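You operate a simulated robot arm through the tools that you are given. There is no shell and no other tool. Be economical: measure what you need, move in short steps, check, and stop when the job is done.

You run a simulated two-armed robot. Do the job below in one go: nothing can be reset, and whatever is moved stays where it is left.

## Task
Lift the cold pan out with both hands and rack the plain bun.
Fine: pan on the landing table, bun on the cooling rack, oven shelf pushed back and door shut.

The check looks at the end state, three seconds after you hand in, the way a careful person would. Anything else that was tipped, shoved, dropped, spilled or broken makes it a failure.

## Robot
Two 7-joint arms with two-finger parallel grippers on one trunk, on a base that drives. Base frame: it is fixed to the floor where the robot stands at the start and does not move with it; the origin is under the middle of the robot, x ahead of it, y to its left, z up. Units: m, degrees, N and s.
The left shoulder is at the start at [0.066, 0.162, 1.288], the right one opposite. With the tool pointing down near the work surface each hand reaches from about 0.1 to 0.76 m from the robot's upright axis, wherever it stands, measured 20 degrees to its own side. Places, roughly: bread oven door [0.1, -0.5, 0.7]; bread oven shelf [0.7, -0.1, 0.6]; cool [-1.3, 0.3, 0.9]; plain finger bun (12x5x4 cm) [0.7, -0.2, 0.6]; plain loaf (17x6x7 cm) [-1.2, -0.6, 0.9]; saffron finger bun (12x5x4 cm) [0.5, 0.5, 0.8]; seeded loaf [-1.25, 0.25, 1]. Payload 3.43 kg a hand.
Tool frame (each hand has its own): the origin (TCP) lies between the finger pads and is the grasp point; the fingertips stand 0.034 m ahead of it; z points along the fingers, y is the line along which they close. Largest opening 0.128 m; finger width 0.024, thickness 0.012; the body of the gripper, 0.048 by 0.13 m, starts 0.096 m behind the TCP.
Orientation is that of the tool frame in the base frame, as a unit quaternion [x, y, z, w]. With the fingers straight down and closing along the base's y, the tool's x points along the base's -x, its y along +y and its z along -z.

## Interface
- The arms move only by the tool arm_command. It takes "left_plan", "right_plan" or both (then of equal length, played together; a hand with none holds still); each is a list of rows, each a list of 6 numbers: the shift along the tool's x, y, z in mm, then the turn, a rotation vector about the tool's x, y, z in degrees. In form: [[tx, ty, tz, wx, wy, wz], ...]. A call has 1 to 20 rows; each row shifts and turns the commanded pose from where the row before left it, along the tool's axes as they then stand. "left_hand" and "right_hand" are, for a hand that has rows, the finger opening in mm, from 0 to 128, set as the call begins (left out, the last holds). Rows are played at 5 a second. More than 0.05 m and 8.6 degrees between two rows, or a gripper value outside its range, and nothing of the call is played. A pose out of reach is approached as far as the arm can. The call stops where the force on the tool passes 40 N (or 10 N more than at its start, if that is more) or the arm is blocked; 0.2 s more then pass. The fingers move at their own pace (about 0.153 m/s each) and stop on an object; they squeeze with about 40 N. The grip force told is the motor's: it shows also when the fingers shut on nothing. Time passes only in rows, and 0.2 s behind the last, so rows that do not move let the fingers close. It gives the time, the measured TCP pose, the force on the tool (base axes), the opening and the grip force at its end, in the units of the frame above (readings bear some noise), with the torque about the TCP (base axes, N m) and any sound that the robot's microphone picked up.
- Cameras (640 x 400 px; columns grow to the right, rows downward): "scene" is now at [0.0891, -0.0422, 1.4753]; the picture's right is [-0.66, -0.75, -0.00], its down [-0.69, 0.61, -0.39] and it looks along [0.29, -0.26, -0.92] (base axes); focal length 238 px, centre (320, 200). "left" rides on the left gripper at [0.076, 0.011, -0.16] in its tool frame; the picture's right is [-0.15, 0.99, 0.00], its down [-0.88, -0.13, -0.46] and it looks along [-0.45, -0.07, 0.89] (tool axes); focal length 234 px, centre (320, 200). "right" rides on the right gripper at [0.076, -0.011, -0.16] in its tool frame; the picture's right is [0.15, 0.99, 0.00], its down [-0.88, 0.13, -0.46] and it looks along [-0.45, 0.07, 0.89] (tool axes); focal length 234 px, centre (320, 200). There is no depth. A picture from a camera that has moved, and an enlarged one, comes with that camera's place and axes in the base frame and with its lens.
- capture(camera): a new picture of that camera. No time passes.
- move_column(by): slides the trunk up (or, below 0, down) by that many m; the arms and the scene camera ride with it, the base frame stays. It gives what a move gives, with no picture.
- drive_base(legs): drives the robot by 1 to 6 legs, each [ahead, left, turn to the left] in m, m and degrees, along the robot's own axes; the way and the turn of a leg run together, so that a leg with both is an arc; at most 1.5 m and 180 degrees a leg. The arms and the cameras ride along, it lands a little off, and it stops where it bumps. It gives what a move gives.
- head_to(pan, tilt): turns the head with the scene camera to pan (to the left, within 86 degrees either way) and tilt (down, from -29 to 69), counted from straight ahead of the robot. It gives what a move gives.
- close_up(camera, box): a new picture of the part [left, top, right, bottom] of that camera's present view, enlarged. No time passes.
- hand_in(): hands the job in; it is judged then, once.

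Work in short steps. Places have to be worked out from the pictures, the camera data and where the tool is seen: move nearer, look again, correct. Check each grasp and each placing, and mend what went wrong. You have 120 turns and 108 pictures in all, those below and enlarged ones among them. Open the grippers and draw the arms clear of the work before you hand the job in, unless the task says otherwise; then end with one line.

The tools are called after "Call:" as a command line: name --argument value ..., lists and objects as JSON in quotes. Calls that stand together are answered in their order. arm_command: Moves the arms, as the interface text tells. Its arguments: {"type":"object","properties":{"left_plan":{"type":"array"},"left_hand":{"type":"number"},"right_plan":{"type":"array"},"right_hand":{"type":"number"}},"required":[]} The other tools are called the same way: move_column (by) slides the trunk up or down; drive_base (legs) drives the base; head_to (pan, tilt) turns the head that bears the scene camera; capture (camera) takes a picture; close_up (camera, box) takes an enlarged picture of a part of a camera's view; hand_in () hands the job in.

At the start:

```text
clock: 0.0
left_ee_pos: [0.3486, -0.0597, 0.8081]
left_tool_rot: [0.0, 1.0, 0.0, -0.003]
left_force: [-0.3, -0.3, -0.3]
left_moment: [-0.03, 0.02, -0.01]
left_finger_gap: 0.1278
left_grip_force: 0.1
right_ee_pos: [0.2797, -0.3384, 0.8412]
right_tool_rot: [-0.001, 1.0, 0.0, 0.001]
right_force: [0.1, -0.2, 0.4]
right_moment: [0.01, 0.02, 0.02]
right_finger_gap: 0.1283
right_grip_force: 0.0
trunk travel left (down, up): [-0.769, 0.171]
robot x, y, heading: [-0.0035, 0.0001, -0.1]
head pan, tilt: [-41.6, 67.2]
```

scene: 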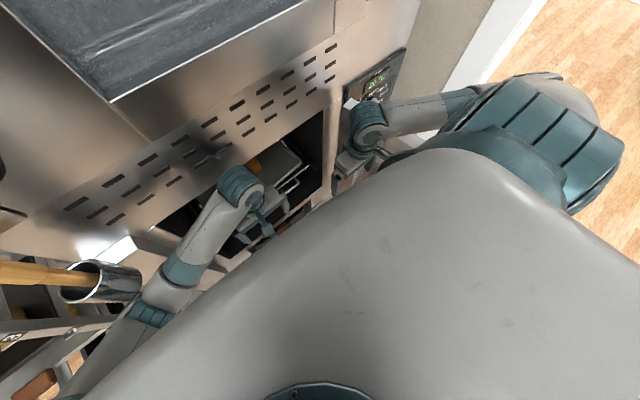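
right: 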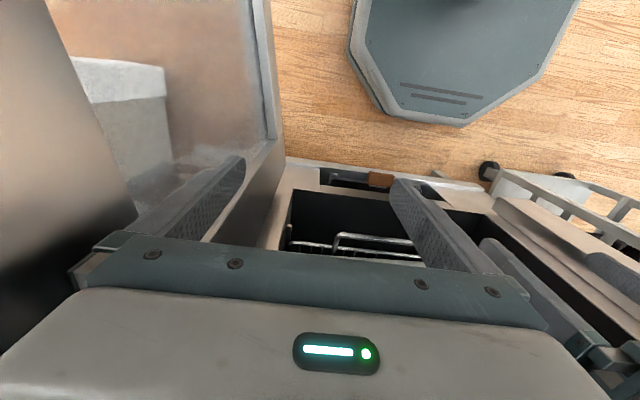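
left: 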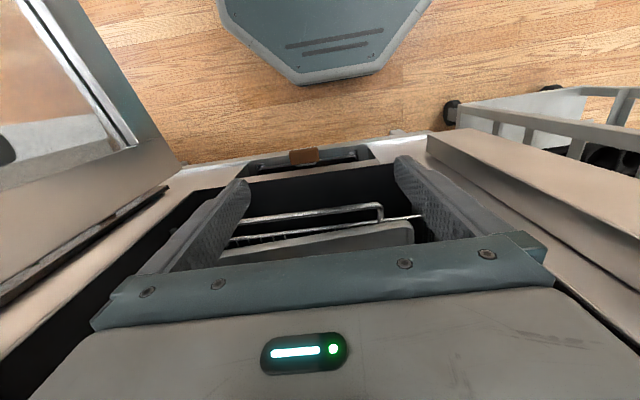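

The oven is ahead and open, with its door at the right. I look around with the head first.

Call:
head_to --pan 0 --tilt 45

Call:
capture --camera "scene"

Call:
head_to --pan -30 --tilt 30

Call:
capture --camera "scene"

Call:
head_to --pan 60 --tilt 35

Call:
capture --camera "scene"

```text
clock: 1.1
left_ee_pos: [0.348, -0.0588, 0.8092]
left_tool_rot: [0.0, 1.0, 0.0, -0.003]
left_force: [0.6, 0.2, 0.0]
left_moment: [-0.01, -0.02, -0.01]
left_finger_gap: 0.1279
left_grip_force: 0.1
right_ee_pos: [0.2815, -0.3392, 0.84]
right_tool_rot: [0.0, 1.0, 0.0, 0.002]
right_force: [-0.6, -0.4, 0.4]
right_moment: [-0.02, 0.01, 0.0]
right_finger_gap: 0.128
right_grip_force: 0.0
trunk travel left (down, up): [-0.769, 0.171]
robot x, y, heading: [-0.0015, -0.0031, -0.3]
head pan, tilt: [0.0, 45.0]
```

```text
104 pictures are left
camera scene: at [0.1271, -0.0038, 1.5029], right [0.0, -1.0, 0.0], down [-0.71, 0.0, -0.71], along [0.71, 0.0, -0.71], focal length 238 px, centre (320, 200)
```

scene: 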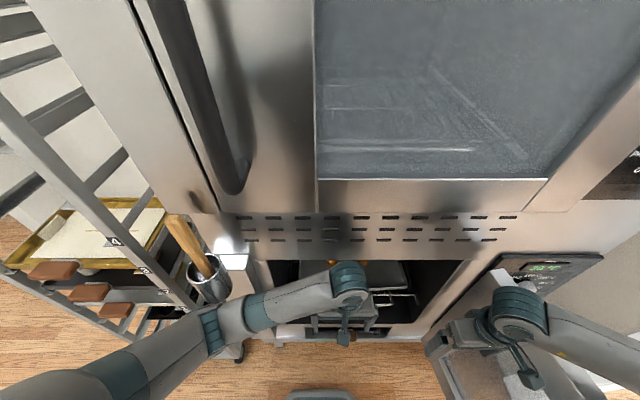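

```text
clock: 2.0
left_ee_pos: [0.3497, -0.0599, 0.8077]
left_tool_rot: [0.0, 1.0, 0.0, -0.004]
left_force: [-0.1, -0.4, 0.5]
left_moment: [0.01, 0.0, -0.01]
left_finger_gap: 0.1279
left_grip_force: 0.1
right_ee_pos: [0.2814, -0.3389, 0.8407]
right_tool_rot: [0.0, 1.0, 0.001, 0.002]
right_force: [0.6, 1.3, 0.5]
right_moment: [-0.01, 0.03, 0.02]
right_finger_gap: 0.1278
right_grip_force: 0.0
trunk travel left (down, up): [-0.769, 0.171]
robot x, y, heading: [-0.0015, 0.0008, -0.0]
head pan, tilt: [-30.0, 30.0]
```

```text
103 pictures are left
camera scene: at [0.124, -0.049, 1.5254], right [-0.5, -0.87, 0.0], down [-0.43, 0.25, -0.87], along [0.75, -0.43, -0.5], focal length 238 px, centre (320, 200)
```

scene: 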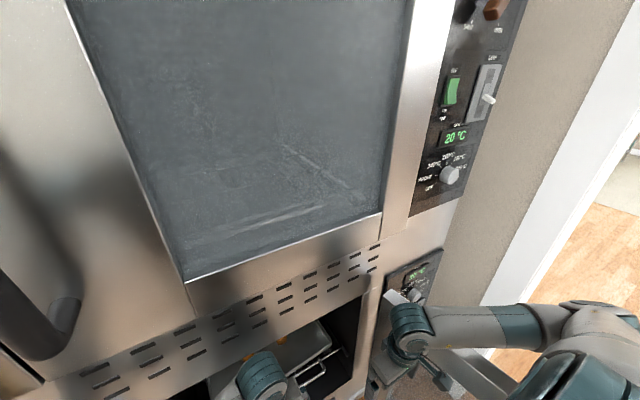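

```text
clock: 3.7
left_ee_pos: [0.3498, -0.0583, 0.8072]
left_tool_rot: [0.0, 1.0, 0.0, -0.004]
left_force: [1.0, 0.4, 0.6]
left_moment: [0.02, 0.03, 0.0]
left_finger_gap: 0.1282
left_grip_force: 0.0
right_ee_pos: [0.2792, -0.3394, 0.8408]
right_tool_rot: [0.0, 1.0, 0.002, 0.002]
right_force: [0.2, -0.4, -0.2]
right_moment: [-0.01, -0.01, 0.0]
right_finger_gap: 0.1279
right_grip_force: 0.0
trunk travel left (down, up): [-0.769, 0.171]
robot x, y, heading: [0.001, 0.0007, -0.1]
head pan, tilt: [60.0, 35.0]
```

```text
102 pictures are left
camera scene: at [0.0899, 0.0724, 1.5176], right [0.87, -0.5, 0.0], down [-0.28, -0.5, -0.82], along [0.41, 0.71, -0.57], focal length 238 px, centre (320, 200)
```

scene: 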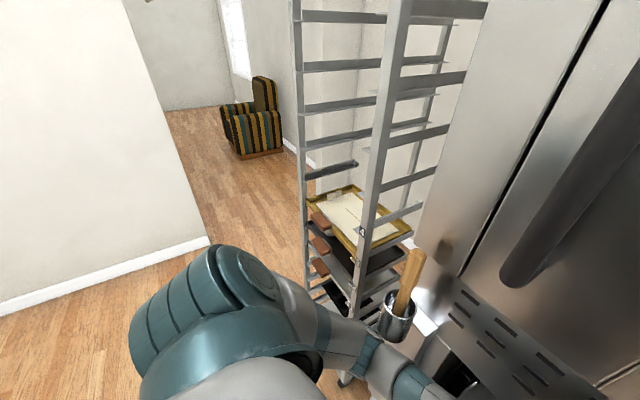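

The oven opening is hard to see from above. I back off a bit to look in, with the arms high as they are.

Call:
drive_base --legs '[[-0.45, 0, 0]]'

Call:
head_to --pan -10 --tilt 45

Call:
capture --camera "scene"

Call:
head_to --pan 45 --tilt 35

Call:
capture --camera "scene"

```text
clock: 6.4
left_ee_pos: [-0.0969, -0.0593, 0.8065]
left_tool_rot: [0.002, 1.0, 0.0, -0.006]
left_force: [-0.5, 0.2, -0.5]
left_moment: [-0.01, 0.0, 0.0]
left_finger_gap: 0.1277
left_grip_force: 0.0
right_ee_pos: [-0.1674, -0.3393, 0.8413]
right_tool_rot: [0.002, 1.0, 0.0, 0.0]
right_force: [0.2, -0.8, 0.2]
right_moment: [0.04, 0.01, -0.02]
right_finger_gap: 0.128
right_grip_force: 0.0
trunk travel left (down, up): [-0.769, 0.171]
robot x, y, heading: [-0.4524, -0.0002, -0.2]
head pan, tilt: [60.0, 35.0]
```

```text
clock: 7.8
left_ee_pos: [-0.0953, -0.0602, 0.806]
left_tool_rot: [0.002, 1.0, 0.001, -0.005]
left_force: [0.0, 0.3, -0.9]
left_moment: [-0.02, 0.0, -0.02]
left_finger_gap: 0.1281
left_grip_force: 0.0
right_ee_pos: [-0.1662, -0.3386, 0.841]
right_tool_rot: [0.002, 1.0, 0.0, -0.001]
right_force: [1.5, -0.5, 0.5]
right_moment: [0.02, 0.01, 0.0]
right_finger_gap: 0.1282
right_grip_force: 0.1
trunk travel left (down, up): [-0.769, 0.171]
robot x, y, heading: [-0.4501, 0.0006, -0.2]
head pan, tilt: [-10.0, 45.0]
```

```text
101 pictures are left
camera scene: at [-0.3172, -0.0167, 1.5024], right [-0.18, -0.98, 0.0], down [-0.7, 0.12, -0.71], along [0.7, -0.12, -0.71], focal length 238 px, centre (320, 200)
```

scene: 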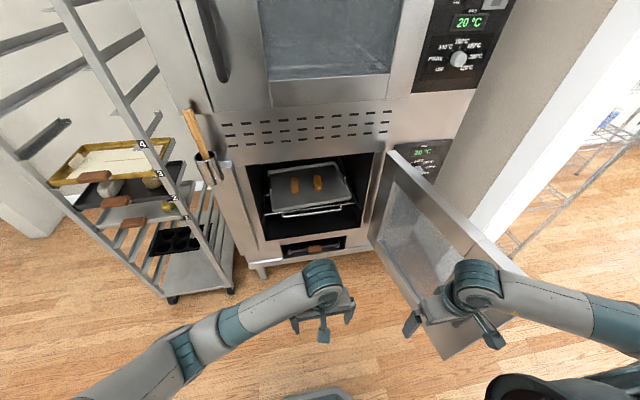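

```text
clock: 9.0
left_ee_pos: [-0.0972, -0.0586, 0.807]
left_tool_rot: [0.002, 1.0, 0.001, -0.005]
left_force: [0.6, 0.7, 0.4]
left_moment: [-0.01, 0.03, 0.0]
left_finger_gap: 0.128
left_grip_force: 0.1
right_ee_pos: [-0.1672, -0.3393, 0.8405]
right_tool_rot: [0.002, 1.0, 0.0, 0.0]
right_force: [-0.2, 0.5, -0.4]
right_moment: [0.01, 0.01, 0.01]
right_finger_gap: 0.1281
right_grip_force: 0.0
trunk travel left (down, up): [-0.769, 0.171]
robot x, y, heading: [-0.4491, 0.001, -0.1]
head pan, tilt: [45.0, 35.0]
```

```text
100 pictures are left
camera scene: at [-0.3348, 0.0596, 1.5173], right [0.7, -0.71, 0.0], down [-0.41, -0.4, -0.82], along [0.58, 0.58, -0.57], focal length 238 px, centre (320, 200)
```

scene: 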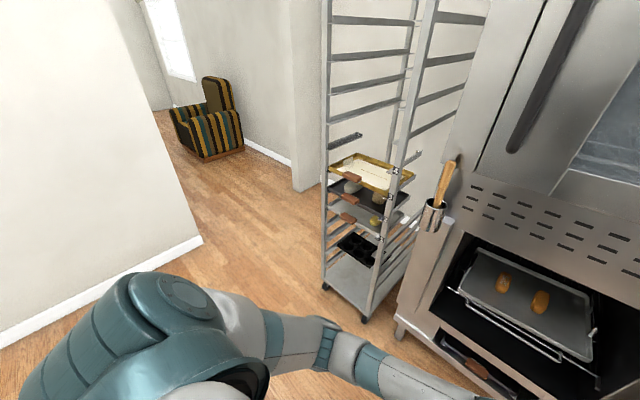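

I see a pan with two buns on a shelf in the lower oven and the door swung open. Zooming in on the pan and then viewing from lower.

Call:
head_to --pan -5 --tilt 40

Call:
close_up --camera "scene" --box '[220, 150, 420, 275]'

Call:
close_up --camera "scene" --box '[30, 120, 250, 258]'

```text
clock: 10.2
left_ee_pos: [-0.0971, -0.059, 0.8067]
left_tool_rot: [0.001, 1.0, 0.001, -0.005]
left_force: [1.0, 0.6, -0.2]
left_moment: [0.0, -0.01, 0.02]
left_finger_gap: 0.128
left_grip_force: 0.1
right_ee_pos: [-0.166, -0.3383, 0.8414]
right_tool_rot: [0.002, 1.0, 0.0, 0.0]
right_force: [-0.4, 0.6, 0.2]
right_moment: [-0.06, -0.01, -0.04]
right_finger_gap: 0.128
right_grip_force: 0.2
trunk travel left (down, up): [-0.769, 0.171]
robot x, y, heading: [-0.4455, -0.0013, -0.0]
head pan, tilt: [-5.0, 40.0]
```

```text
3.20 times, centred on (320, 212) of scene
camera zoom: at [-0.3127, -0.01, 1.5097], right [-0.09, -1.0, 0.0], down [-0.64, 0.06, -0.77], along [0.76, -0.07, -0.64], focal length 763 px, centre (320, 160)
```

zoom: 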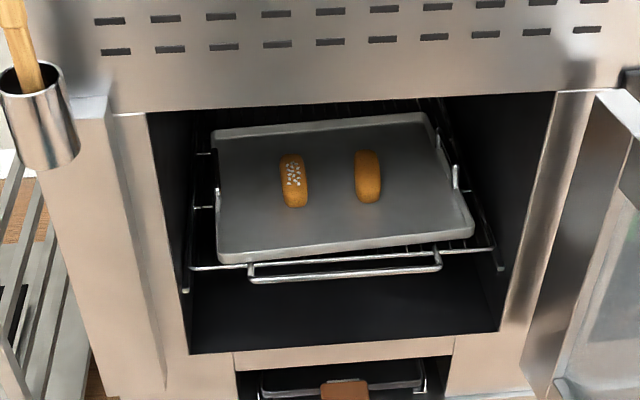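

```text
2.90 times, centred on (140, 189) of scene
camera zoom: at [-0.3127, -0.01, 1.5097], right [-0.09, -1.0, 0.0], down [-0.64, 0.06, -0.77], along [0.76, -0.07, -0.64], focal length 691 px, centre (842, 232)
```

zoom: 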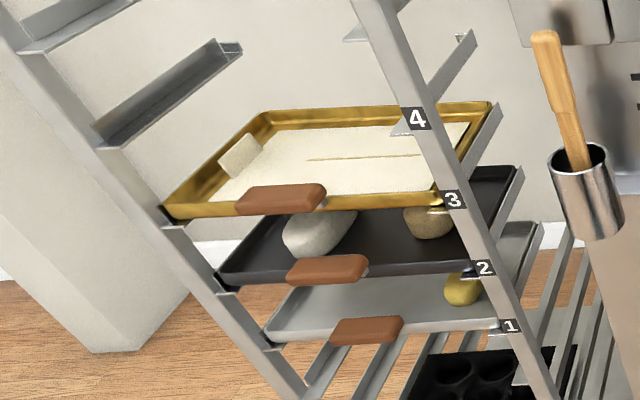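

The plain bun is the right one and the seeded one is on the left; the pan has wire handles on its short sides. Now I turn left 90° to look at the table and rack behind.

Call:
drive_base --legs '[[0, 0, 90]]'

Call:
head_to --pan 70 --tilt 35

Call:
capture --camera "scene"

Call:
head_to --pan -80 --tilt 35

Call:
capture --camera "scene"

```text
clock: 14.5
left_ee_pos: [-0.3927, 0.3526, 0.8073]
left_tool_rot: [0.71, -0.704, 0.003, 0.003]
left_force: [-0.1, -0.5, 0.5]
left_moment: [0.0, 0.01, 0.03]
left_finger_gap: 0.1279
left_grip_force: 0.0
right_ee_pos: [-0.1128, 0.2874, 0.8407]
right_tool_rot: [0.711, -0.703, -0.001, 0.0]
right_force: [-0.1, -0.3, 0.2]
right_moment: [0.0, 0.01, 0.01]
right_finger_gap: 0.1277
right_grip_force: 0.1
trunk travel left (down, up): [-0.769, 0.171]
robot x, y, heading: [-0.4486, 0.0028, 90.3]
head pan, tilt: [-5.0, 40.0]
```

```text
clock: 15.9
left_ee_pos: [-0.3915, 0.3529, 0.8067]
left_tool_rot: [0.71, -0.704, 0.004, 0.004]
left_force: [-0.5, 0.0, -0.1]
left_moment: [-0.01, 0.01, 0.02]
left_finger_gap: 0.1279
left_grip_force: 0.1
right_ee_pos: [-0.112, 0.2873, 0.8398]
right_tool_rot: [0.71, -0.704, 0.0, 0.0]
right_force: [0.5, 0.0, -0.3]
right_moment: [0.03, -0.01, -0.03]
right_finger_gap: 0.128
right_grip_force: 0.1
trunk travel left (down, up): [-0.769, 0.171]
robot x, y, heading: [-0.4469, -0.0027, 90.5]
head pan, tilt: [70.0, 35.0]
```

```text
97 pictures are left
camera scene: at [-0.5308, 0.0777, 1.5173], right [0.33, 0.94, 0.0], down [0.54, -0.19, -0.82], along [-0.77, 0.27, -0.57], focal length 238 px, centre (320, 200)
```

scene: 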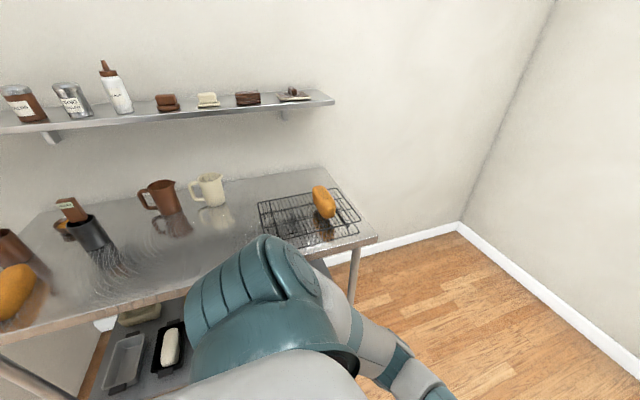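

```text
clock: 18.3
left_ee_pos: [-0.3914, 0.3528, 0.8081]
left_tool_rot: [0.71, -0.705, 0.004, 0.004]
left_force: [-0.9, 0.7, 0.2]
left_moment: [0.03, -0.02, 0.01]
left_finger_gap: 0.1281
left_grip_force: 0.1
right_ee_pos: [-0.1122, 0.2878, 0.8409]
right_tool_rot: [0.711, -0.704, -0.001, 0.0]
right_force: [0.0, 0.6, -0.3]
right_moment: [0.0, -0.01, 0.02]
right_finger_gap: 0.1279
right_grip_force: 0.0
trunk travel left (down, up): [-0.769, 0.171]
robot x, y, heading: [-0.449, 0.0008, 90.7]
head pan, tilt: [-80.0, 35.0]
```

```text
96 pictures are left
camera scene: at [-0.3613, 0.0643, 1.5173], right [0.18, -0.98, 0.0], down [-0.56, -0.1, -0.82], along [0.81, 0.15, -0.57], focal length 238 px, centre (320, 200)
```

scene: 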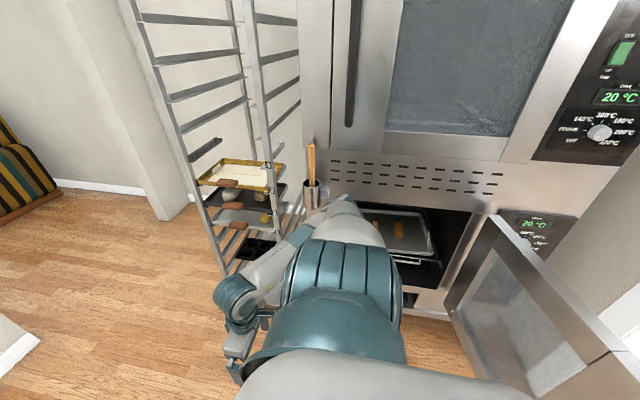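

Behind is a steel table with the cooling rack (a loaf on it). I turn further to see the rest of it.

Call:
drive_base --legs '[[0, 0, 60]]'

Call:
head_to --pan 60 --tilt 35

Call:
capture --camera "scene"

Call:
head_to --pan 25 --tilt 42

Call:
capture --camera "scene"

```text
clock: 21.3
left_ee_pos: [-0.7238, 0.2254, 0.808]
left_tool_rot: [0.967, -0.256, 0.005, 0.001]
left_force: [-0.7, -0.3, -0.3]
left_moment: [0.0, 0.02, -0.01]
left_finger_gap: 0.128
left_grip_force: 0.0
right_ee_pos: [-0.5268, 0.4348, 0.8412]
right_tool_rot: [0.967, -0.255, 0.001, 0.0]
right_force: [0.7, 0.6, 0.2]
right_moment: [0.02, 0.02, 0.0]
right_finger_gap: 0.128
right_grip_force: 0.0
trunk travel left (down, up): [-0.769, 0.171]
robot x, y, heading: [-0.4443, -0.0037, 150.6]
head pan, tilt: [-80.0, 35.0]
```

```text
clock: 23.6
left_ee_pos: [-0.7242, 0.2253, 0.8077]
left_tool_rot: [0.967, -0.256, 0.005, 0.001]
left_force: [0.4, -0.7, -0.1]
left_moment: [0.0, -0.03, -0.02]
left_finger_gap: 0.1281
left_grip_force: 0.2
right_ee_pos: [-0.5276, 0.4337, 0.8403]
right_tool_rot: [0.967, -0.256, 0.0, 0.0]
right_force: [-0.8, -1.1, -0.5]
right_moment: [0.01, -0.04, -0.01]
right_finger_gap: 0.128
right_grip_force: 0.1
trunk travel left (down, up): [-0.769, 0.171]
robot x, y, heading: [-0.4459, -0.0004, 150.1]
head pan, tilt: [60.0, 35.0]
```

```text
95 pictures are left
camera scene: at [-0.5671, -0.0216, 1.5173], right [-0.51, 0.86, 0.0], down [0.49, 0.29, -0.82], along [-0.71, -0.41, -0.57], focal length 238 px, centre (320, 200)
```

scene: 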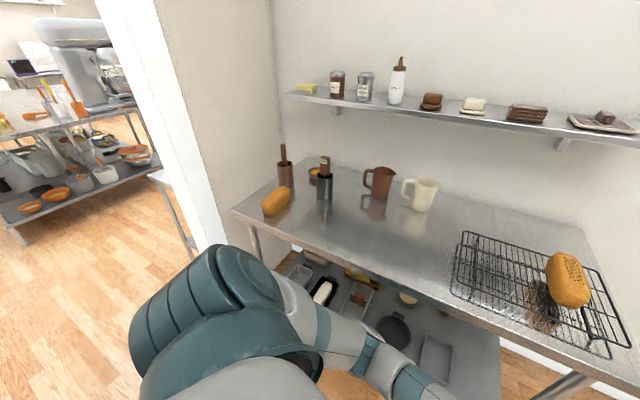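

```text
clock: 24.6
left_ee_pos: [-0.7246, 0.2255, 0.8074]
left_tool_rot: [0.967, -0.256, 0.006, 0.002]
left_force: [0.2, -0.4, 1.2]
left_moment: [0.01, 0.0, 0.04]
left_finger_gap: 0.1281
left_grip_force: 0.1
right_ee_pos: [-0.5275, 0.4348, 0.8398]
right_tool_rot: [0.967, -0.254, -0.001, 0.0]
right_force: [0.0, -1.0, 0.1]
right_moment: [-0.03, -0.02, -0.02]
right_finger_gap: 0.1279
right_grip_force: 0.1
trunk travel left (down, up): [-0.769, 0.171]
robot x, y, heading: [-0.4481, -0.0006, 150.4]
head pan, tilt: [25.0, 42.0]
```

```text
94 pictures are left
camera scene: at [-0.5745, 0.0296, 1.5068], right [0.08, 1.0, 0.0], down [0.67, -0.05, -0.74], along [-0.74, 0.06, -0.67], focal length 238 px, centre (320, 200)
```

scene: 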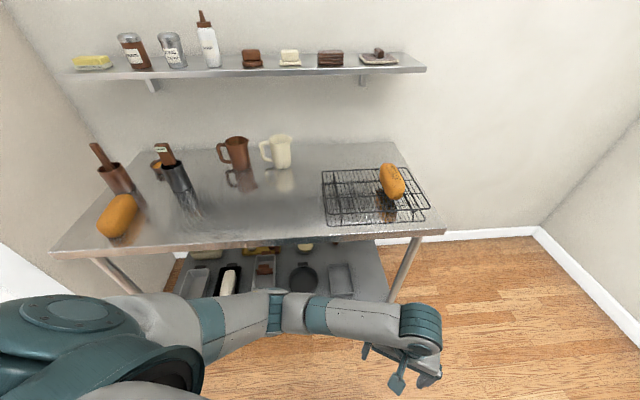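

The steel table (front edge x≈-1.09, free zone y≈-0.38…0.09) is the landing table, with the rack at its right end. I go back to face the oven at x≈-0.25 to pull out the shelf.

Call:
drive_base --legs '[[0, 0, -150.3], [0.2, 0, 0]]'

Call:
head_to --pan -5 --tilt 48

Call:
capture --camera "scene"

Call:
capture --camera "left"

```text
clock: 32.3
left_ee_pos: [0.1027, -0.0491, 0.8069]
left_tool_rot: [-0.009, 1.0, 0.0, -0.005]
left_force: [0.4, 1.2, -0.1]
left_moment: [0.04, -0.02, 0.02]
left_finger_gap: 0.1282
left_grip_force: 0.0
right_ee_pos: [0.0399, -0.3289, 0.8404]
right_tool_rot: [-0.008, 1.0, 0.0, 0.0]
right_force: [0.1, 0.6, -1.3]
right_moment: [-0.01, 0.03, 0.0]
right_finger_gap: 0.1282
right_grip_force: 0.0
trunk travel left (down, up): [-0.769, 0.171]
robot x, y, heading: [-0.2471, 0.0033, 1.0]
head pan, tilt: [25.0, 42.0]
```

```text
clock: 33.3
left_ee_pos: [0.102, -0.048, 0.8078]
left_tool_rot: [-0.009, 1.0, 0.0, -0.005]
left_force: [-0.1, -0.8, -0.4]
left_moment: [-0.03, 0.02, -0.02]
left_finger_gap: 0.1281
left_grip_force: 0.0
right_ee_pos: [0.0384, -0.3294, 0.8405]
right_tool_rot: [-0.009, 1.0, 0.001, 0.0]
right_force: [-0.5, -0.3, -1.0]
right_moment: [-0.01, -0.03, 0.02]
right_finger_gap: 0.1281
right_grip_force: 0.2
trunk travel left (down, up): [-0.769, 0.171]
robot x, y, heading: [-0.2493, 0.0041, 1.0]
head pan, tilt: [-5.0, 48.0]
```

```text
93 pictures are left
camera scene: at [-0.1204, -0.0032, 1.4983], right [-0.07, -1.0, 0.0], down [-0.74, 0.05, -0.67], along [0.67, -0.05, -0.74], focal length 238 px, centre (320, 200)
```

scene: 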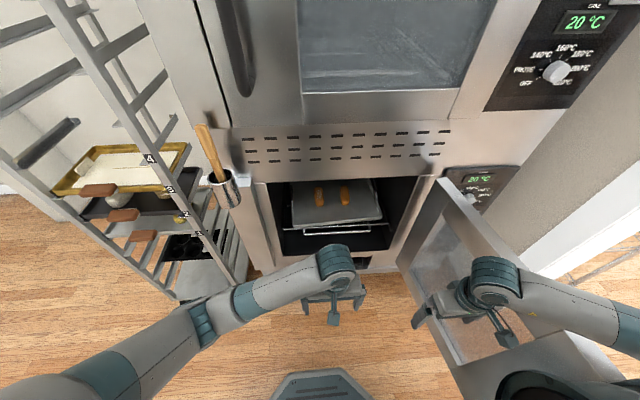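

```text
92 pictures are left
camera left: at [0.0284, -0.0397, 0.968], right [0.13, 0.99, 0.0], down [0.89, -0.11, 0.45], along [0.44, -0.06, -0.89], focal length 234 px, centre (320, 200)
```

left: 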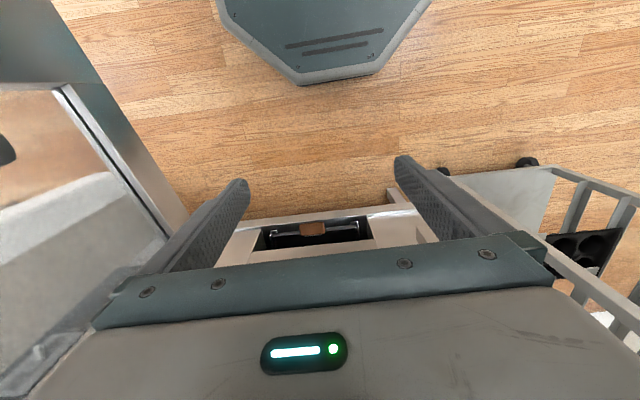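

I take an enlarged view to triangulate the shelf bar height with the earlier view.

Call:
close_up --camera "scene" --box '[240, 160, 440, 285]'

```text
3.20 times, centred on (340, 222) of scene
camera zoom: at [-0.1204, -0.0032, 1.4983], right [-0.07, -1.0, 0.0], down [-0.74, 0.05, -0.67], along [0.67, -0.05, -0.74], focal length 763 px, centre (256, 128)
```

zoom: 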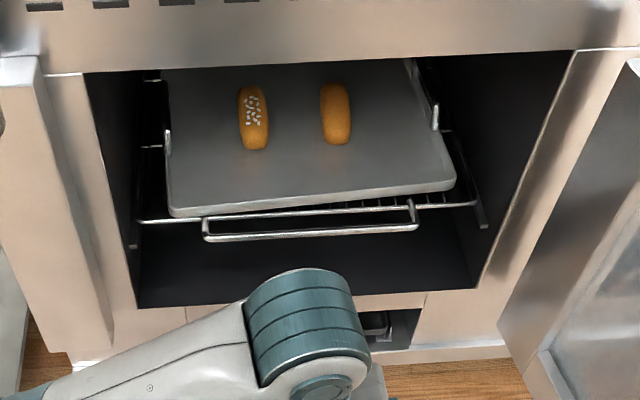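

Bar is near (0.475, -0.12, ~0.61), in the plane of the oven front. I yaw the left hand by 90° so that it closes along x.

Call:
arm_command --left_plan '[[0, 0, 0, 0, 0, 8.5], [0, 0, 0, 0, 0, 8.5], [0, 0, 0, 0, 0, 8.5], [0, 0, 0, 0, 0, 8.5], [0, 0, 0, 0, 0, 8.5], [0, 0, 0, 0, 0, 8.5], [0, 0, 0, 0, 0, 8.5], [0, 0, 0, 0, 0, 8.5], [0, 0, 0, 0, 0, 8.5], [0, 0, 0, 0, 0, 8.5], [0, 0, 0, 0, 0, 6]]' --left_hand 80

```text
clock: 35.7
left_ee_pos: [0.103, -0.0495, 0.8065]
left_tool_rot: [0.708, 0.707, -0.004, -0.003]
left_force: [0.4, 0.0, -0.5]
left_moment: [-0.07, 0.02, 0.0]
left_finger_gap: 0.0801
left_grip_force: 0.0
right_ee_pos: [0.0399, -0.3286, 0.8395]
right_tool_rot: [-0.009, 1.0, 0.0, -0.001]
right_force: [-1.0, -0.6, 1.1]
right_moment: [0.02, 0.0, -0.01]
right_finger_gap: 0.128
right_grip_force: 0.1
trunk travel left (down, up): [-0.769, 0.171]
robot x, y, heading: [-0.2492, 0.0035, 0.8]
head pan, tilt: [-5.0, 48.0]
```

Rotation done (tool y = base +x, tool x = base +y). I move the left hand in front of the bar, still outside the opening.

Call:
arm_command --left_plan '[[-12.5, 43, 11.7, 0, 0, 0], [-12.5, 43, 11.7, 0, 0, 0], [-12.5, 43, 11.7, 0, 0, 0], [-12.5, 43, 11.7, 0, 0, 0], [-12.5, 43, 11.7, 0, 0, 0], [-12.5, 43, 11.7, 0, 0, 0]]'

Call:
capture --camera "left"

Call:
capture --camera "scene"

```text
clock: 37.1
left_ee_pos: [0.3615, -0.1259, 0.7343]
left_tool_rot: [0.708, 0.706, -0.004, -0.004]
left_force: [0.3, 0.0, -0.1]
left_moment: [0.01, 0.02, 0.02]
left_finger_gap: 0.08
left_grip_force: 0.1
right_ee_pos: [0.0395, -0.3292, 0.8388]
right_tool_rot: [-0.01, 1.0, 0.001, 0.0]
right_force: [0.6, 0.9, 0.0]
right_moment: [0.04, 0.03, 0.04]
right_finger_gap: 0.1285
right_grip_force: 0.1
trunk travel left (down, up): [-0.769, 0.171]
robot x, y, heading: [-0.2497, 0.0011, 0.7]
head pan, tilt: [-5.0, 48.0]
```

```text
90 pictures are left
camera left: at [0.374, -0.0517, 0.8948], right [0.99, -0.15, -0.01], down [-0.13, -0.88, 0.46], along [-0.08, -0.45, -0.89], focal length 234 px, centre (320, 200)
```

left: 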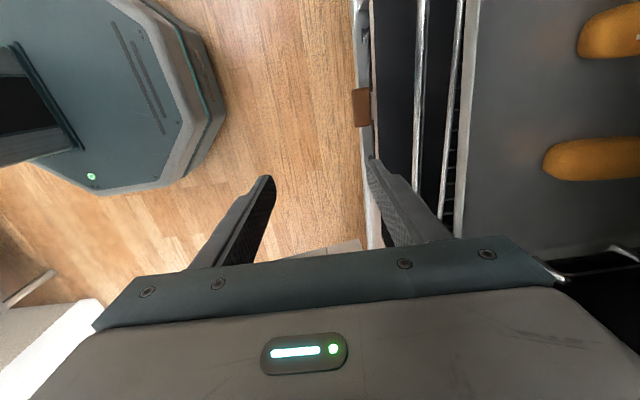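

```text
89 pictures are left
camera scene: at [-0.1193, -0.0055, 1.4981], right [-0.07, -1.0, 0.0], down [-0.74, 0.05, -0.67], along [0.67, -0.05, -0.74], focal length 238 px, centre (320, 200)
```

scene: 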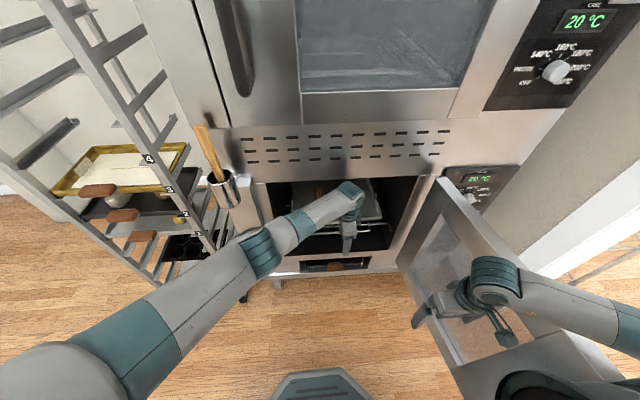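

Left-camera and scene rays meet at bar x≈0.477, z≈0.615, with a 37 mm gap to the shelf's front wire. To keep the wrist clear of the header I tilt the hand 20° and go to a point just above the bar.

Call:
arm_command --left_plan '[[0, 0, 0, -6.7, 0, 0], [0, 0, 0, -6.7, 0, 0], [0, 0, 0, -6.6, 0, 0], [0, 34, 0, 0, 0, 0], [0, 33.6, 0, 0, 0, 0], [0, 0, 30, 0, 0, 0], [0, 0, 30, 0, 0, 0], [0, 0, 21, 0, 0, 0]]' --left_hand 26

Call:
capture --camera "left"

Call:
capture --camera "scene"

```text
clock: 38.9
left_ee_pos: [0.4517, -0.1097, 0.6836]
left_tool_rot: [0.694, 0.7, 0.124, 0.113]
left_force: [1.1, 1.6, 0.2]
left_moment: [0.02, -0.01, 0.01]
left_finger_gap: 0.0258
left_grip_force: 0.0
left hand out of reach, approached as far as the arm can: row 8
right_ee_pos: [0.0406, -0.3285, 0.8398]
right_tool_rot: [-0.009, 1.0, 0.0, -0.001]
right_force: [-0.2, -0.4, 0.2]
right_moment: [0.0, 0.05, 0.0]
right_finger_gap: 0.1277
right_grip_force: 0.1
trunk travel left (down, up): [-0.769, 0.171]
robot x, y, heading: [-0.2528, 0.0027, 1.0]
head pan, tilt: [-5.0, 48.0]
```

```text
88 pictures are left
camera left: at [0.4081, -0.0364, 0.84], right [0.93, -0.14, 0.33], down [-0.27, -0.89, 0.38], along [0.24, -0.44, -0.87], focal length 234 px, centre (320, 200)
```

left: 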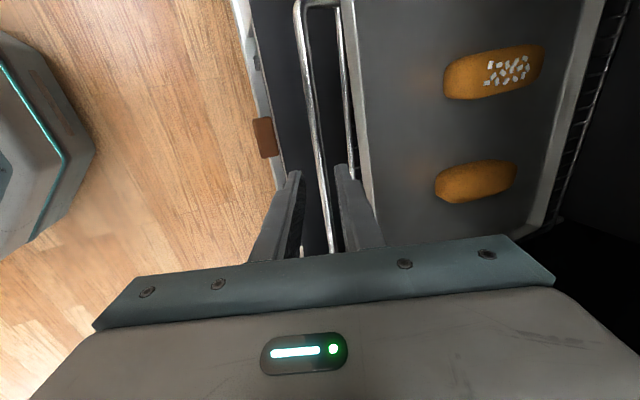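

```text
87 pictures are left
camera scene: at [-0.1198, -0.0024, 1.4982], right [-0.07, -1.0, 0.0], down [-0.74, 0.05, -0.67], along [0.67, -0.05, -0.74], focal length 238 px, centre (320, 200)
```

scene: 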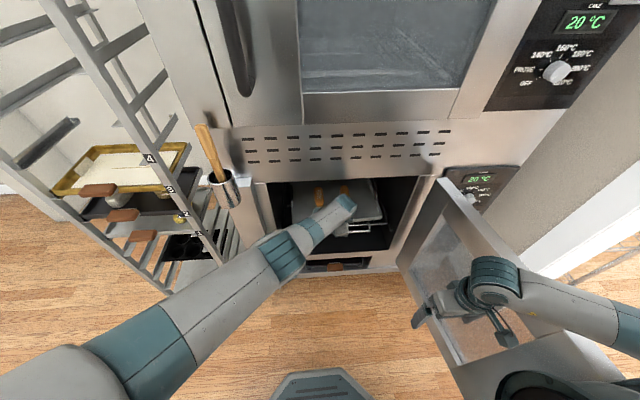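

The arm is at its reach limit. I draw the hand back, drive 0.12 m nearer, and come in again.

Call:
arm_command --left_plan '[[0, 0, -35, 0, 0, 0], [0, 0, -35, 0, 0, 0], [0, -45, 0, 0, 0, 0], [0, -45, 0, 0, 0, 0], [0, -30, 0, 0, 0, 0]]'

Call:
drive_base --legs '[[0.12, 0, -0.8]]'

```text
clock: 40.1
left_ee_pos: [0.3109, -0.123, 0.7165]
left_tool_rot: [0.697, 0.697, 0.12, 0.119]
left_force: [-0.1, -0.1, -0.1]
left_moment: [0.0, -0.02, 0.02]
left_finger_gap: 0.0258
left_grip_force: 0.0
right_ee_pos: [0.04, -0.3294, 0.8406]
right_tool_rot: [-0.009, 1.0, 0.0, 0.0]
right_force: [0.3, 0.4, 0.4]
right_moment: [-0.01, -0.01, 0.0]
right_finger_gap: 0.1282
right_grip_force: 0.0
trunk travel left (down, up): [-0.769, 0.171]
robot x, y, heading: [-0.2506, 0.0062, 1.1]
head pan, tilt: [-5.0, 48.0]
```

```text
clock: 41.3
left_ee_pos: [0.428, -0.1296, 0.7154]
left_tool_rot: [0.701, 0.693, 0.118, 0.12]
left_force: [-0.4, -0.8, 0.2]
left_moment: [0.02, -0.01, -0.01]
left_finger_gap: 0.0261
left_grip_force: 0.1
right_ee_pos: [0.1533, -0.3312, 0.84]
right_tool_rot: [-0.002, 1.0, 0.001, -0.001]
right_force: [-1.4, -0.1, 0.9]
right_moment: [0.0, -0.01, 0.01]
right_finger_gap: 0.1282
right_grip_force: 0.0
trunk travel left (down, up): [-0.769, 0.171]
robot x, y, heading: [-0.1235, 0.0046, -0.1]
head pan, tilt: [-5.0, 48.0]
```

Now at (0.428, -0.130, 0.715). I align over the bar and go down halfway, then look.

Call:
arm_command --left_plan '[[0, 11.6, 0, 0, 0, 0], [0, 0, 27, 0, 0, 0], [0, 0, 27, 0, 0, 0]]'

Call:
capture --camera "left"

```text
clock: 42.1
left_ee_pos: [0.4585, -0.1298, 0.6686]
left_tool_rot: [0.701, 0.693, 0.118, 0.12]
left_force: [0.4, -0.1, 0.5]
left_moment: [-0.02, 0.01, -0.01]
left_finger_gap: 0.0261
left_grip_force: 0.0
right_ee_pos: [0.1532, -0.3314, 0.8403]
right_tool_rot: [-0.003, 1.0, 0.0, 0.0]
right_force: [0.0, -0.1, 0.6]
right_moment: [-0.01, -0.01, 0.01]
right_finger_gap: 0.1281
right_grip_force: 0.0
trunk travel left (down, up): [-0.769, 0.171]
robot x, y, heading: [-0.1296, 0.0049, 0.4]
head pan, tilt: [-5.0, 48.0]
```

```text
86 pictures are left
camera left: at [0.4163, -0.0557, 0.8232], right [0.93, -0.16, 0.33], down [-0.29, -0.88, 0.39], along [0.23, -0.45, -0.86], focal length 234 px, centre (320, 200)
```

left: 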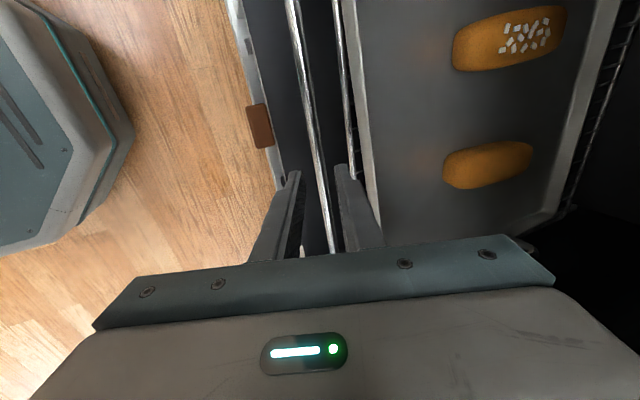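

The bar lies centred between the fingertips. I go down the remaining 42 mm and close.

Call:
arm_command --left_plan '[[0, 0, 15, 0, 0, 0], [0, 0, 15, 0, 0, 0], [0, 0, 12, 0, 0, 0]]'

Call:
capture --camera "left"

Call:
arm_command --left_plan '[[0, 0, 0, 0, 0, 0], [0, 0, 0, 0, 0, 0]]' --left_hand 0

```text
clock: 42.9
left_ee_pos: [0.4757, -0.1117, 0.6209]
left_tool_rot: [0.7, 0.694, 0.126, 0.113]
left_force: [-0.3, -0.7, -0.1]
left_moment: [-0.02, -0.02, 0.01]
left_finger_gap: 0.0259
left_grip_force: 0.0
right_ee_pos: [0.1543, -0.331, 0.8391]
right_tool_rot: [-0.002, 1.0, -0.001, 0.0]
right_force: [0.4, 0.4, -0.4]
right_moment: [0.04, 0.0, -0.01]
right_finger_gap: 0.1281
right_grip_force: 0.0
trunk travel left (down, up): [-0.769, 0.171]
robot x, y, heading: [-0.131, 0.0061, 0.2]
head pan, tilt: [-5.0, 48.0]
```

```text
85 pictures are left
camera left: at [0.4333, -0.04, 0.7778], right [0.93, -0.16, 0.33], down [-0.28, -0.89, 0.37], along [0.23, -0.43, -0.87], focal length 234 px, centre (320, 200)
```

left: 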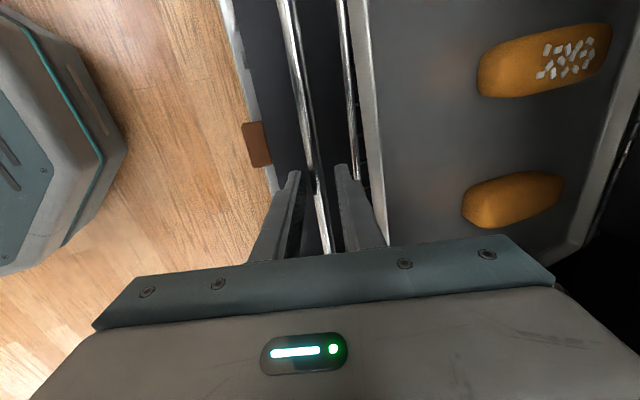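

```text
clock: 43.5
left_ee_pos: [0.474, -0.1125, 0.6217]
left_tool_rot: [0.698, 0.696, 0.124, 0.111]
left_force: [-22.3, 0.9, -19.1]
left_moment: [-0.75, 0.49, 0.19]
left_finger_gap: 0.0117
left_grip_force: 44.9
right_ee_pos: [0.1532, -0.3307, 0.8386]
right_tool_rot: [-0.001, 1.0, 0.0, 0.0]
right_force: [0.4, -0.4, -0.6]
right_moment: [0.0, -0.03, -0.02]
right_finger_gap: 0.1279
right_grip_force: 0.1
trunk travel left (down, up): [-0.769, 0.171]
robot x, y, heading: [-0.1305, 0.0037, -0.0]
head pan, tilt: [-5.0, 48.0]
```

Gripped (gap 11.7 mm). I pull along -x, first a short test.

Call:
arm_command --left_plan '[[0, -18.8, -6.8, 0, 0, 0], [0, -18.8, -6.8, 0, 0, 0], [0, -18.8, -6.8, 0, 0, 0]]'

Call:
capture --camera "left"

```text
clock: 43.8
left_ee_pos: [0.475, -0.1117, 0.6218]
left_tool_rot: [0.696, 0.698, 0.123, 0.109]
left_force: [-6.3, -10.7, -13.4]
left_moment: [-1.37, 0.17, -0.38]
left_finger_gap: 0.0118
left_grip_force: 45.2
right_ee_pos: [0.1518, -0.3331, 0.8398]
right_tool_rot: [-0.001, 1.0, 0.001, 0.0]
right_force: [-0.3, -0.1, -0.3]
right_moment: [0.02, 0.04, -0.02]
right_finger_gap: 0.1279
right_grip_force: 0.1
trunk travel left (down, up): [-0.769, 0.171]
robot x, y, heading: [-0.1275, 0.0061, 0.1]
head pan, tilt: [-5.0, 48.0]
stopped in row 1 (left hand): the force on the tool passed its limit at 65 N (the readings are from after the stop); the commanded pose is now the measured one
```

```text
84 pictures are left
camera left: at [0.4329, -0.0403, 0.7787], right [0.94, -0.15, 0.32], down [-0.27, -0.89, 0.37], along [0.23, -0.43, -0.87], focal length 234 px, centre (320, 200)
```

left: 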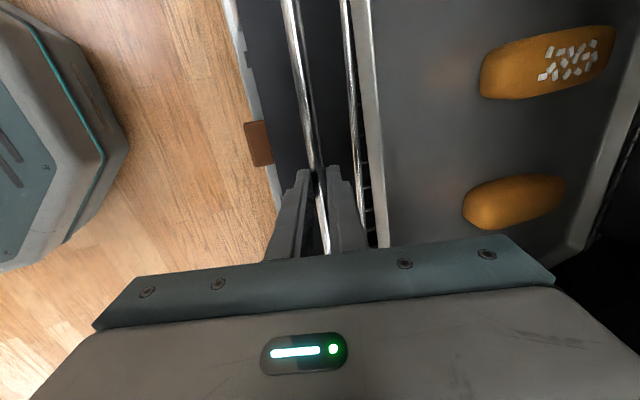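

The shelf stuck and the force limit tripped, perhaps from stored error. The command is reset now, so I pull more gently.

Call:
arm_command --left_plan '[[0, -4.7, -1.7, 0, 0, 0], [0, -4.7, -1.7, 0, 0, 0], [0, -4.7, -1.7, 0, 0, 0], [0, -4.7, -1.7, 0, 0, 0], [0, -4.7, -1.7, 0, 0, 0], [0, -4.7, -1.7, 0, 0, 0]]'

```text
clock: 45.2
left_ee_pos: [0.4514, -0.1091, 0.6253]
left_tool_rot: [0.696, 0.698, 0.128, 0.111]
left_force: [2.1, -18.6, -21.7]
left_moment: [-0.68, 0.17, -0.07]
left_finger_gap: 0.0118
left_grip_force: 45.1
right_ee_pos: [0.1543, -0.3331, 0.8376]
right_tool_rot: [-0.002, 1.0, 0.001, -0.001]
right_force: [0.0, 0.3, -0.4]
right_moment: [0.03, -0.03, -0.02]
right_finger_gap: 0.128
right_grip_force: 0.0
trunk travel left (down, up): [-0.769, 0.171]
robot x, y, heading: [-0.1285, 0.0043, 0.1]
head pan, tilt: [-5.0, 48.0]
```

It slides. I continue with larger steps, trimming out the side and vertical load.

Call:
arm_command --left_plan '[[-1, -9.4, -2.8, 0, 0, 0], [-1, -9.4, -2.8, 0, 0, 0], [-1, -9.4, -3.0, 0, 0, 0], [0, -9.4, -3.0, 0, 0, 0], [0, -9.4, -3.3, 0, 0, 0], [0, -9.4, -3.4, 0, 0, 0], [0, -9.4, -3.4, 0, 0, 0], [0, -9.4, -3.4, 0, 0, 0]]'

Call:
capture --camera "scene"

```text
clock: 47.0
left_ee_pos: [0.3902, -0.1002, 0.6323]
left_tool_rot: [0.693, 0.697, 0.143, 0.117]
left_force: [0.0, -27.8, 12.3]
left_moment: [-0.58, -0.2, -0.24]
left_finger_gap: 0.0113
left_grip_force: 45.2
right_ee_pos: [0.1526, -0.3323, 0.8408]
right_tool_rot: [-0.001, 1.0, 0.0, 0.001]
right_force: [-0.4, 0.4, 0.1]
right_moment: [-0.01, -0.01, 0.02]
right_finger_gap: 0.1281
right_grip_force: 0.0
trunk travel left (down, up): [-0.769, 0.171]
robot x, y, heading: [-0.1308, 0.0065, 0.3]
head pan, tilt: [-5.0, 48.0]
```

```text
83 pictures are left
camera scene: at [-0.0033, -0.0063, 1.499], right [-0.08, -1.0, 0.0], down [-0.74, 0.06, -0.67], along [0.67, -0.06, -0.74], focal length 238 px, centre (320, 200)
```

scene: 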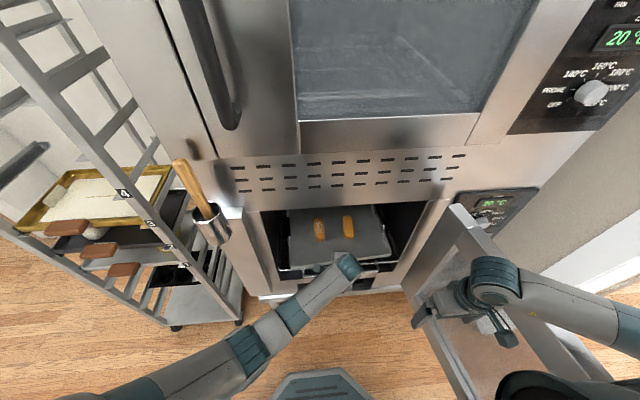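

I check the grasp with the left camera.

Call:
capture --camera "left"

```text
82 pictures are left
camera left: at [0.3419, -0.0321, 0.7884], right [0.92, -0.15, 0.35], down [-0.27, -0.9, 0.35], along [0.27, -0.42, -0.87], focal length 234 px, centre (320, 200)
```

left: 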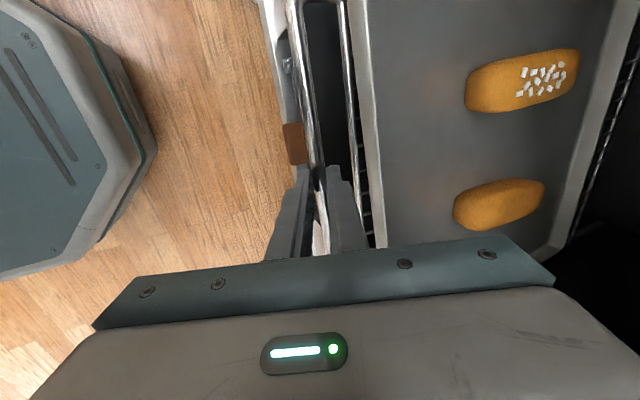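

The shelf has come about 8 cm out with the pan riding on it. I continue the pull with the arm.

Call:
arm_command --left_plan '[[-2, -14, -5, 0, 0, 0], [-2, -14, -5, 0, 0, 0], [-2, -14, -5, 0, 0, 0], [-2, -14, -5, 0, 0, 0], [-1, -14, -5, 0, 0, 0], [-1, -14, -5, 0, 0, 0], [0, -14, -5, 0, 0, 0]]'

Call:
capture --camera "left"

```text
clock: 48.6
left_ee_pos: [0.2574, -0.1232, 0.6191]
left_tool_rot: [0.698, 0.697, 0.121, 0.107]
left_force: [-2.6, 26.0, -19.3]
left_moment: [0.23, 0.15, 0.45]
left_finger_gap: 0.0117
left_grip_force: 44.9
right_ee_pos: [0.1529, -0.331, 0.8398]
right_tool_rot: [-0.002, 1.0, 0.0, 0.0]
right_force: [-0.6, -0.3, 0.3]
right_moment: [0.0, -0.02, 0.02]
right_finger_gap: 0.128
right_grip_force: 0.1
trunk travel left (down, up): [-0.769, 0.171]
robot x, y, heading: [-0.1303, 0.0056, 0.4]
head pan, tilt: [-5.0, 48.0]
```

```text
81 pictures are left
camera left: at [0.2168, -0.0518, 0.7772], right [0.94, -0.15, 0.31], down [-0.27, -0.89, 0.37], along [0.22, -0.43, -0.87], focal length 234 px, centre (320, 200)
```

left: 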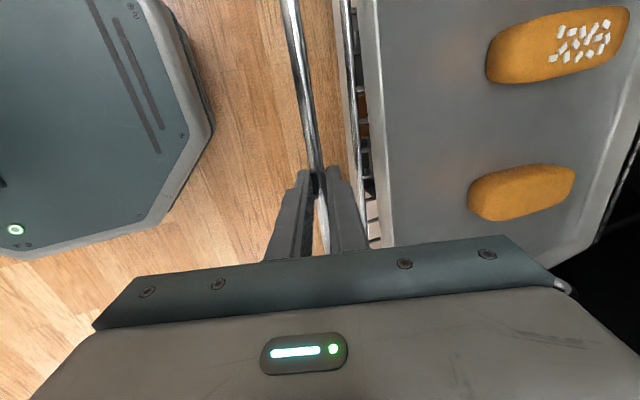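

It slides freely; 22 cm out now. I pull 6 cm more, which brings the pan handles clear of the oven face.

Call:
arm_command --left_plan '[[1, -11.3, -4, 0, 0, 0], [1, -11.3, -4, 0, 0, 0], [1, -11.3, -4, 0, 0, 0], [0, -11.3, -4, 0, 0, 0], [0, -11.3, -4, 0, 0, 0]]'

Call:
capture --camera "scene"

```text
clock: 49.8
left_ee_pos: [0.2007, -0.1247, 0.6232]
left_tool_rot: [0.698, 0.697, 0.123, 0.111]
left_force: [0.6, -0.9, -30.7]
left_moment: [-0.41, 0.17, 0.09]
left_finger_gap: 0.0117
left_grip_force: 44.7
right_ee_pos: [0.1532, -0.3327, 0.8392]
right_tool_rot: [-0.002, 1.0, 0.001, -0.001]
right_force: [0.1, 0.4, -0.2]
right_moment: [-0.01, -0.01, -0.02]
right_finger_gap: 0.1282
right_grip_force: 0.1
trunk travel left (down, up): [-0.769, 0.171]
robot x, y, heading: [-0.1266, 0.001, 0.1]
head pan, tilt: [-5.0, 48.0]
```

```text
80 pictures are left
camera scene: at [0.0004, -0.0049, 1.498], right [-0.08, -1.0, 0.0], down [-0.74, 0.06, -0.67], along [0.67, -0.06, -0.74], focal length 238 px, centre (320, 200)
```

scene: 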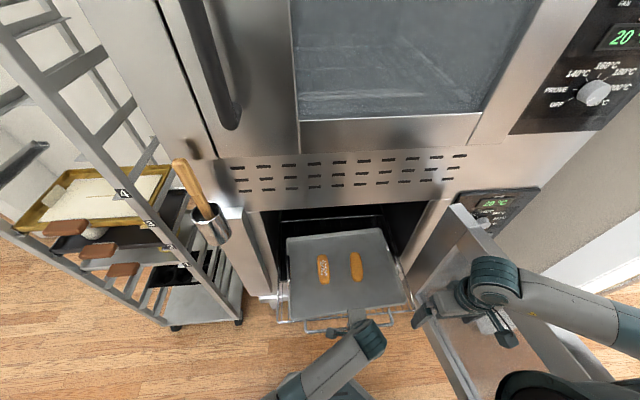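

The pan is well out. The hand carries about 30 N downward load; I lower slightly to see whether the shelf holds itself.

Call:
arm_command --left_plan '[[0, -0.7, 2, 0, 0, 0], [0, -0.7, 2, 0, 0, 0], [0, 0, 0, 0, 0, 0]]'

Call:
close_up --camera "scene" --box '[240, 200, 440, 325]'

```text
clock: 50.6
left_ee_pos: [0.2025, -0.1236, 0.624]
left_tool_rot: [0.696, 0.698, 0.123, 0.113]
left_force: [1.0, 1.1, 19.3]
left_moment: [1.1, -0.17, 0.35]
left_finger_gap: 0.0117
left_grip_force: 45.2
right_ee_pos: [0.1538, -0.3322, 0.8409]
right_tool_rot: [-0.002, 1.0, 0.0, 0.0]
right_force: [0.2, -0.6, -0.3]
right_moment: [0.0, 0.01, 0.01]
right_finger_gap: 0.1282
right_grip_force: 0.0
trunk travel left (down, up): [-0.769, 0.171]
robot x, y, heading: [-0.1305, 0.0087, 0.2]
head pan, tilt: [-5.0, 48.0]
```

```text
3.20 times, centred on (340, 262) of scene
camera zoom: at [-0.0027, -0.0035, 1.4989], right [-0.08, -1.0, 0.0], down [-0.74, 0.06, -0.67], along [0.67, -0.06, -0.74], focal length 763 px, centre (256, 0)
```

zoom: 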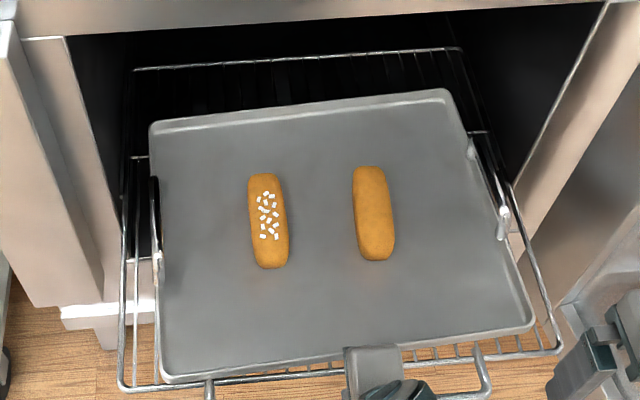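

The shelf is held rigidly by its rails, so it's safe to let go. I open slightly and draw the left hand up along its axis.

Call:
arm_command --left_plan '[[0, 0, -2, 0, 0, 0], [0, 0, -2, 0, 0, 0], [0, 0, -30, 0, 0, 0], [0, 0, -40, 0, 0, 0], [0, 0, -45, 0, 0, 0], [0, 0, -45, 0, 0, 0], [0, 0, -45, 0, 0, 0], [0, 0, -30, 0, 0, 0]]' --left_hand 30

Call:
close_up --camera "scene" --box '[240, 200, 440, 325]'

```text
clock: 52.5
left_ee_pos: [0.1246, -0.068, 0.8029]
left_tool_rot: [0.709, 0.68, 0.175, 0.068]
left_force: [-0.5, 0.2, 0.6]
left_moment: [0.01, 0.03, -0.01]
left_finger_gap: 0.03
left_grip_force: 0.1
right_ee_pos: [0.1533, -0.3324, 0.8391]
right_tool_rot: [-0.002, 1.0, 0.001, -0.001]
right_force: [0.0, 0.8, -0.3]
right_moment: [0.03, 0.01, -0.03]
right_finger_gap: 0.128
right_grip_force: 0.1
trunk travel left (down, up): [-0.769, 0.171]
robot x, y, heading: [-0.1308, 0.0061, 0.5]
head pan, tilt: [-5.0, 48.0]
stopped in row 8 (left hand): the arm was blocked; the commanded pose is now the measured one
```

```text
3.20 times, centred on (340, 262) of scene
camera zoom: at [-0.0008, -0.004, 1.4982], right [-0.08, -1.0, 0.0], down [-0.74, 0.06, -0.67], along [0.67, -0.06, -0.74], focal length 763 px, centre (256, 0)
```

zoom: 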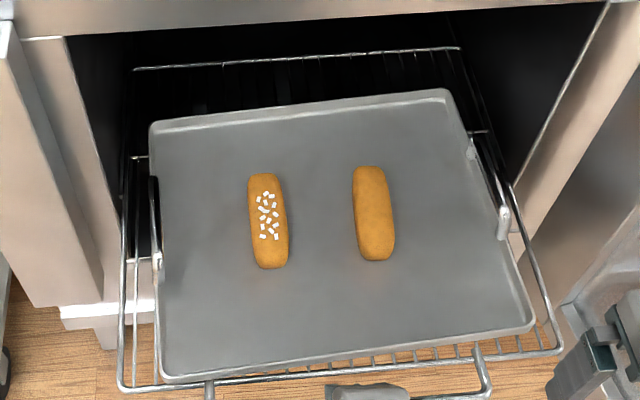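

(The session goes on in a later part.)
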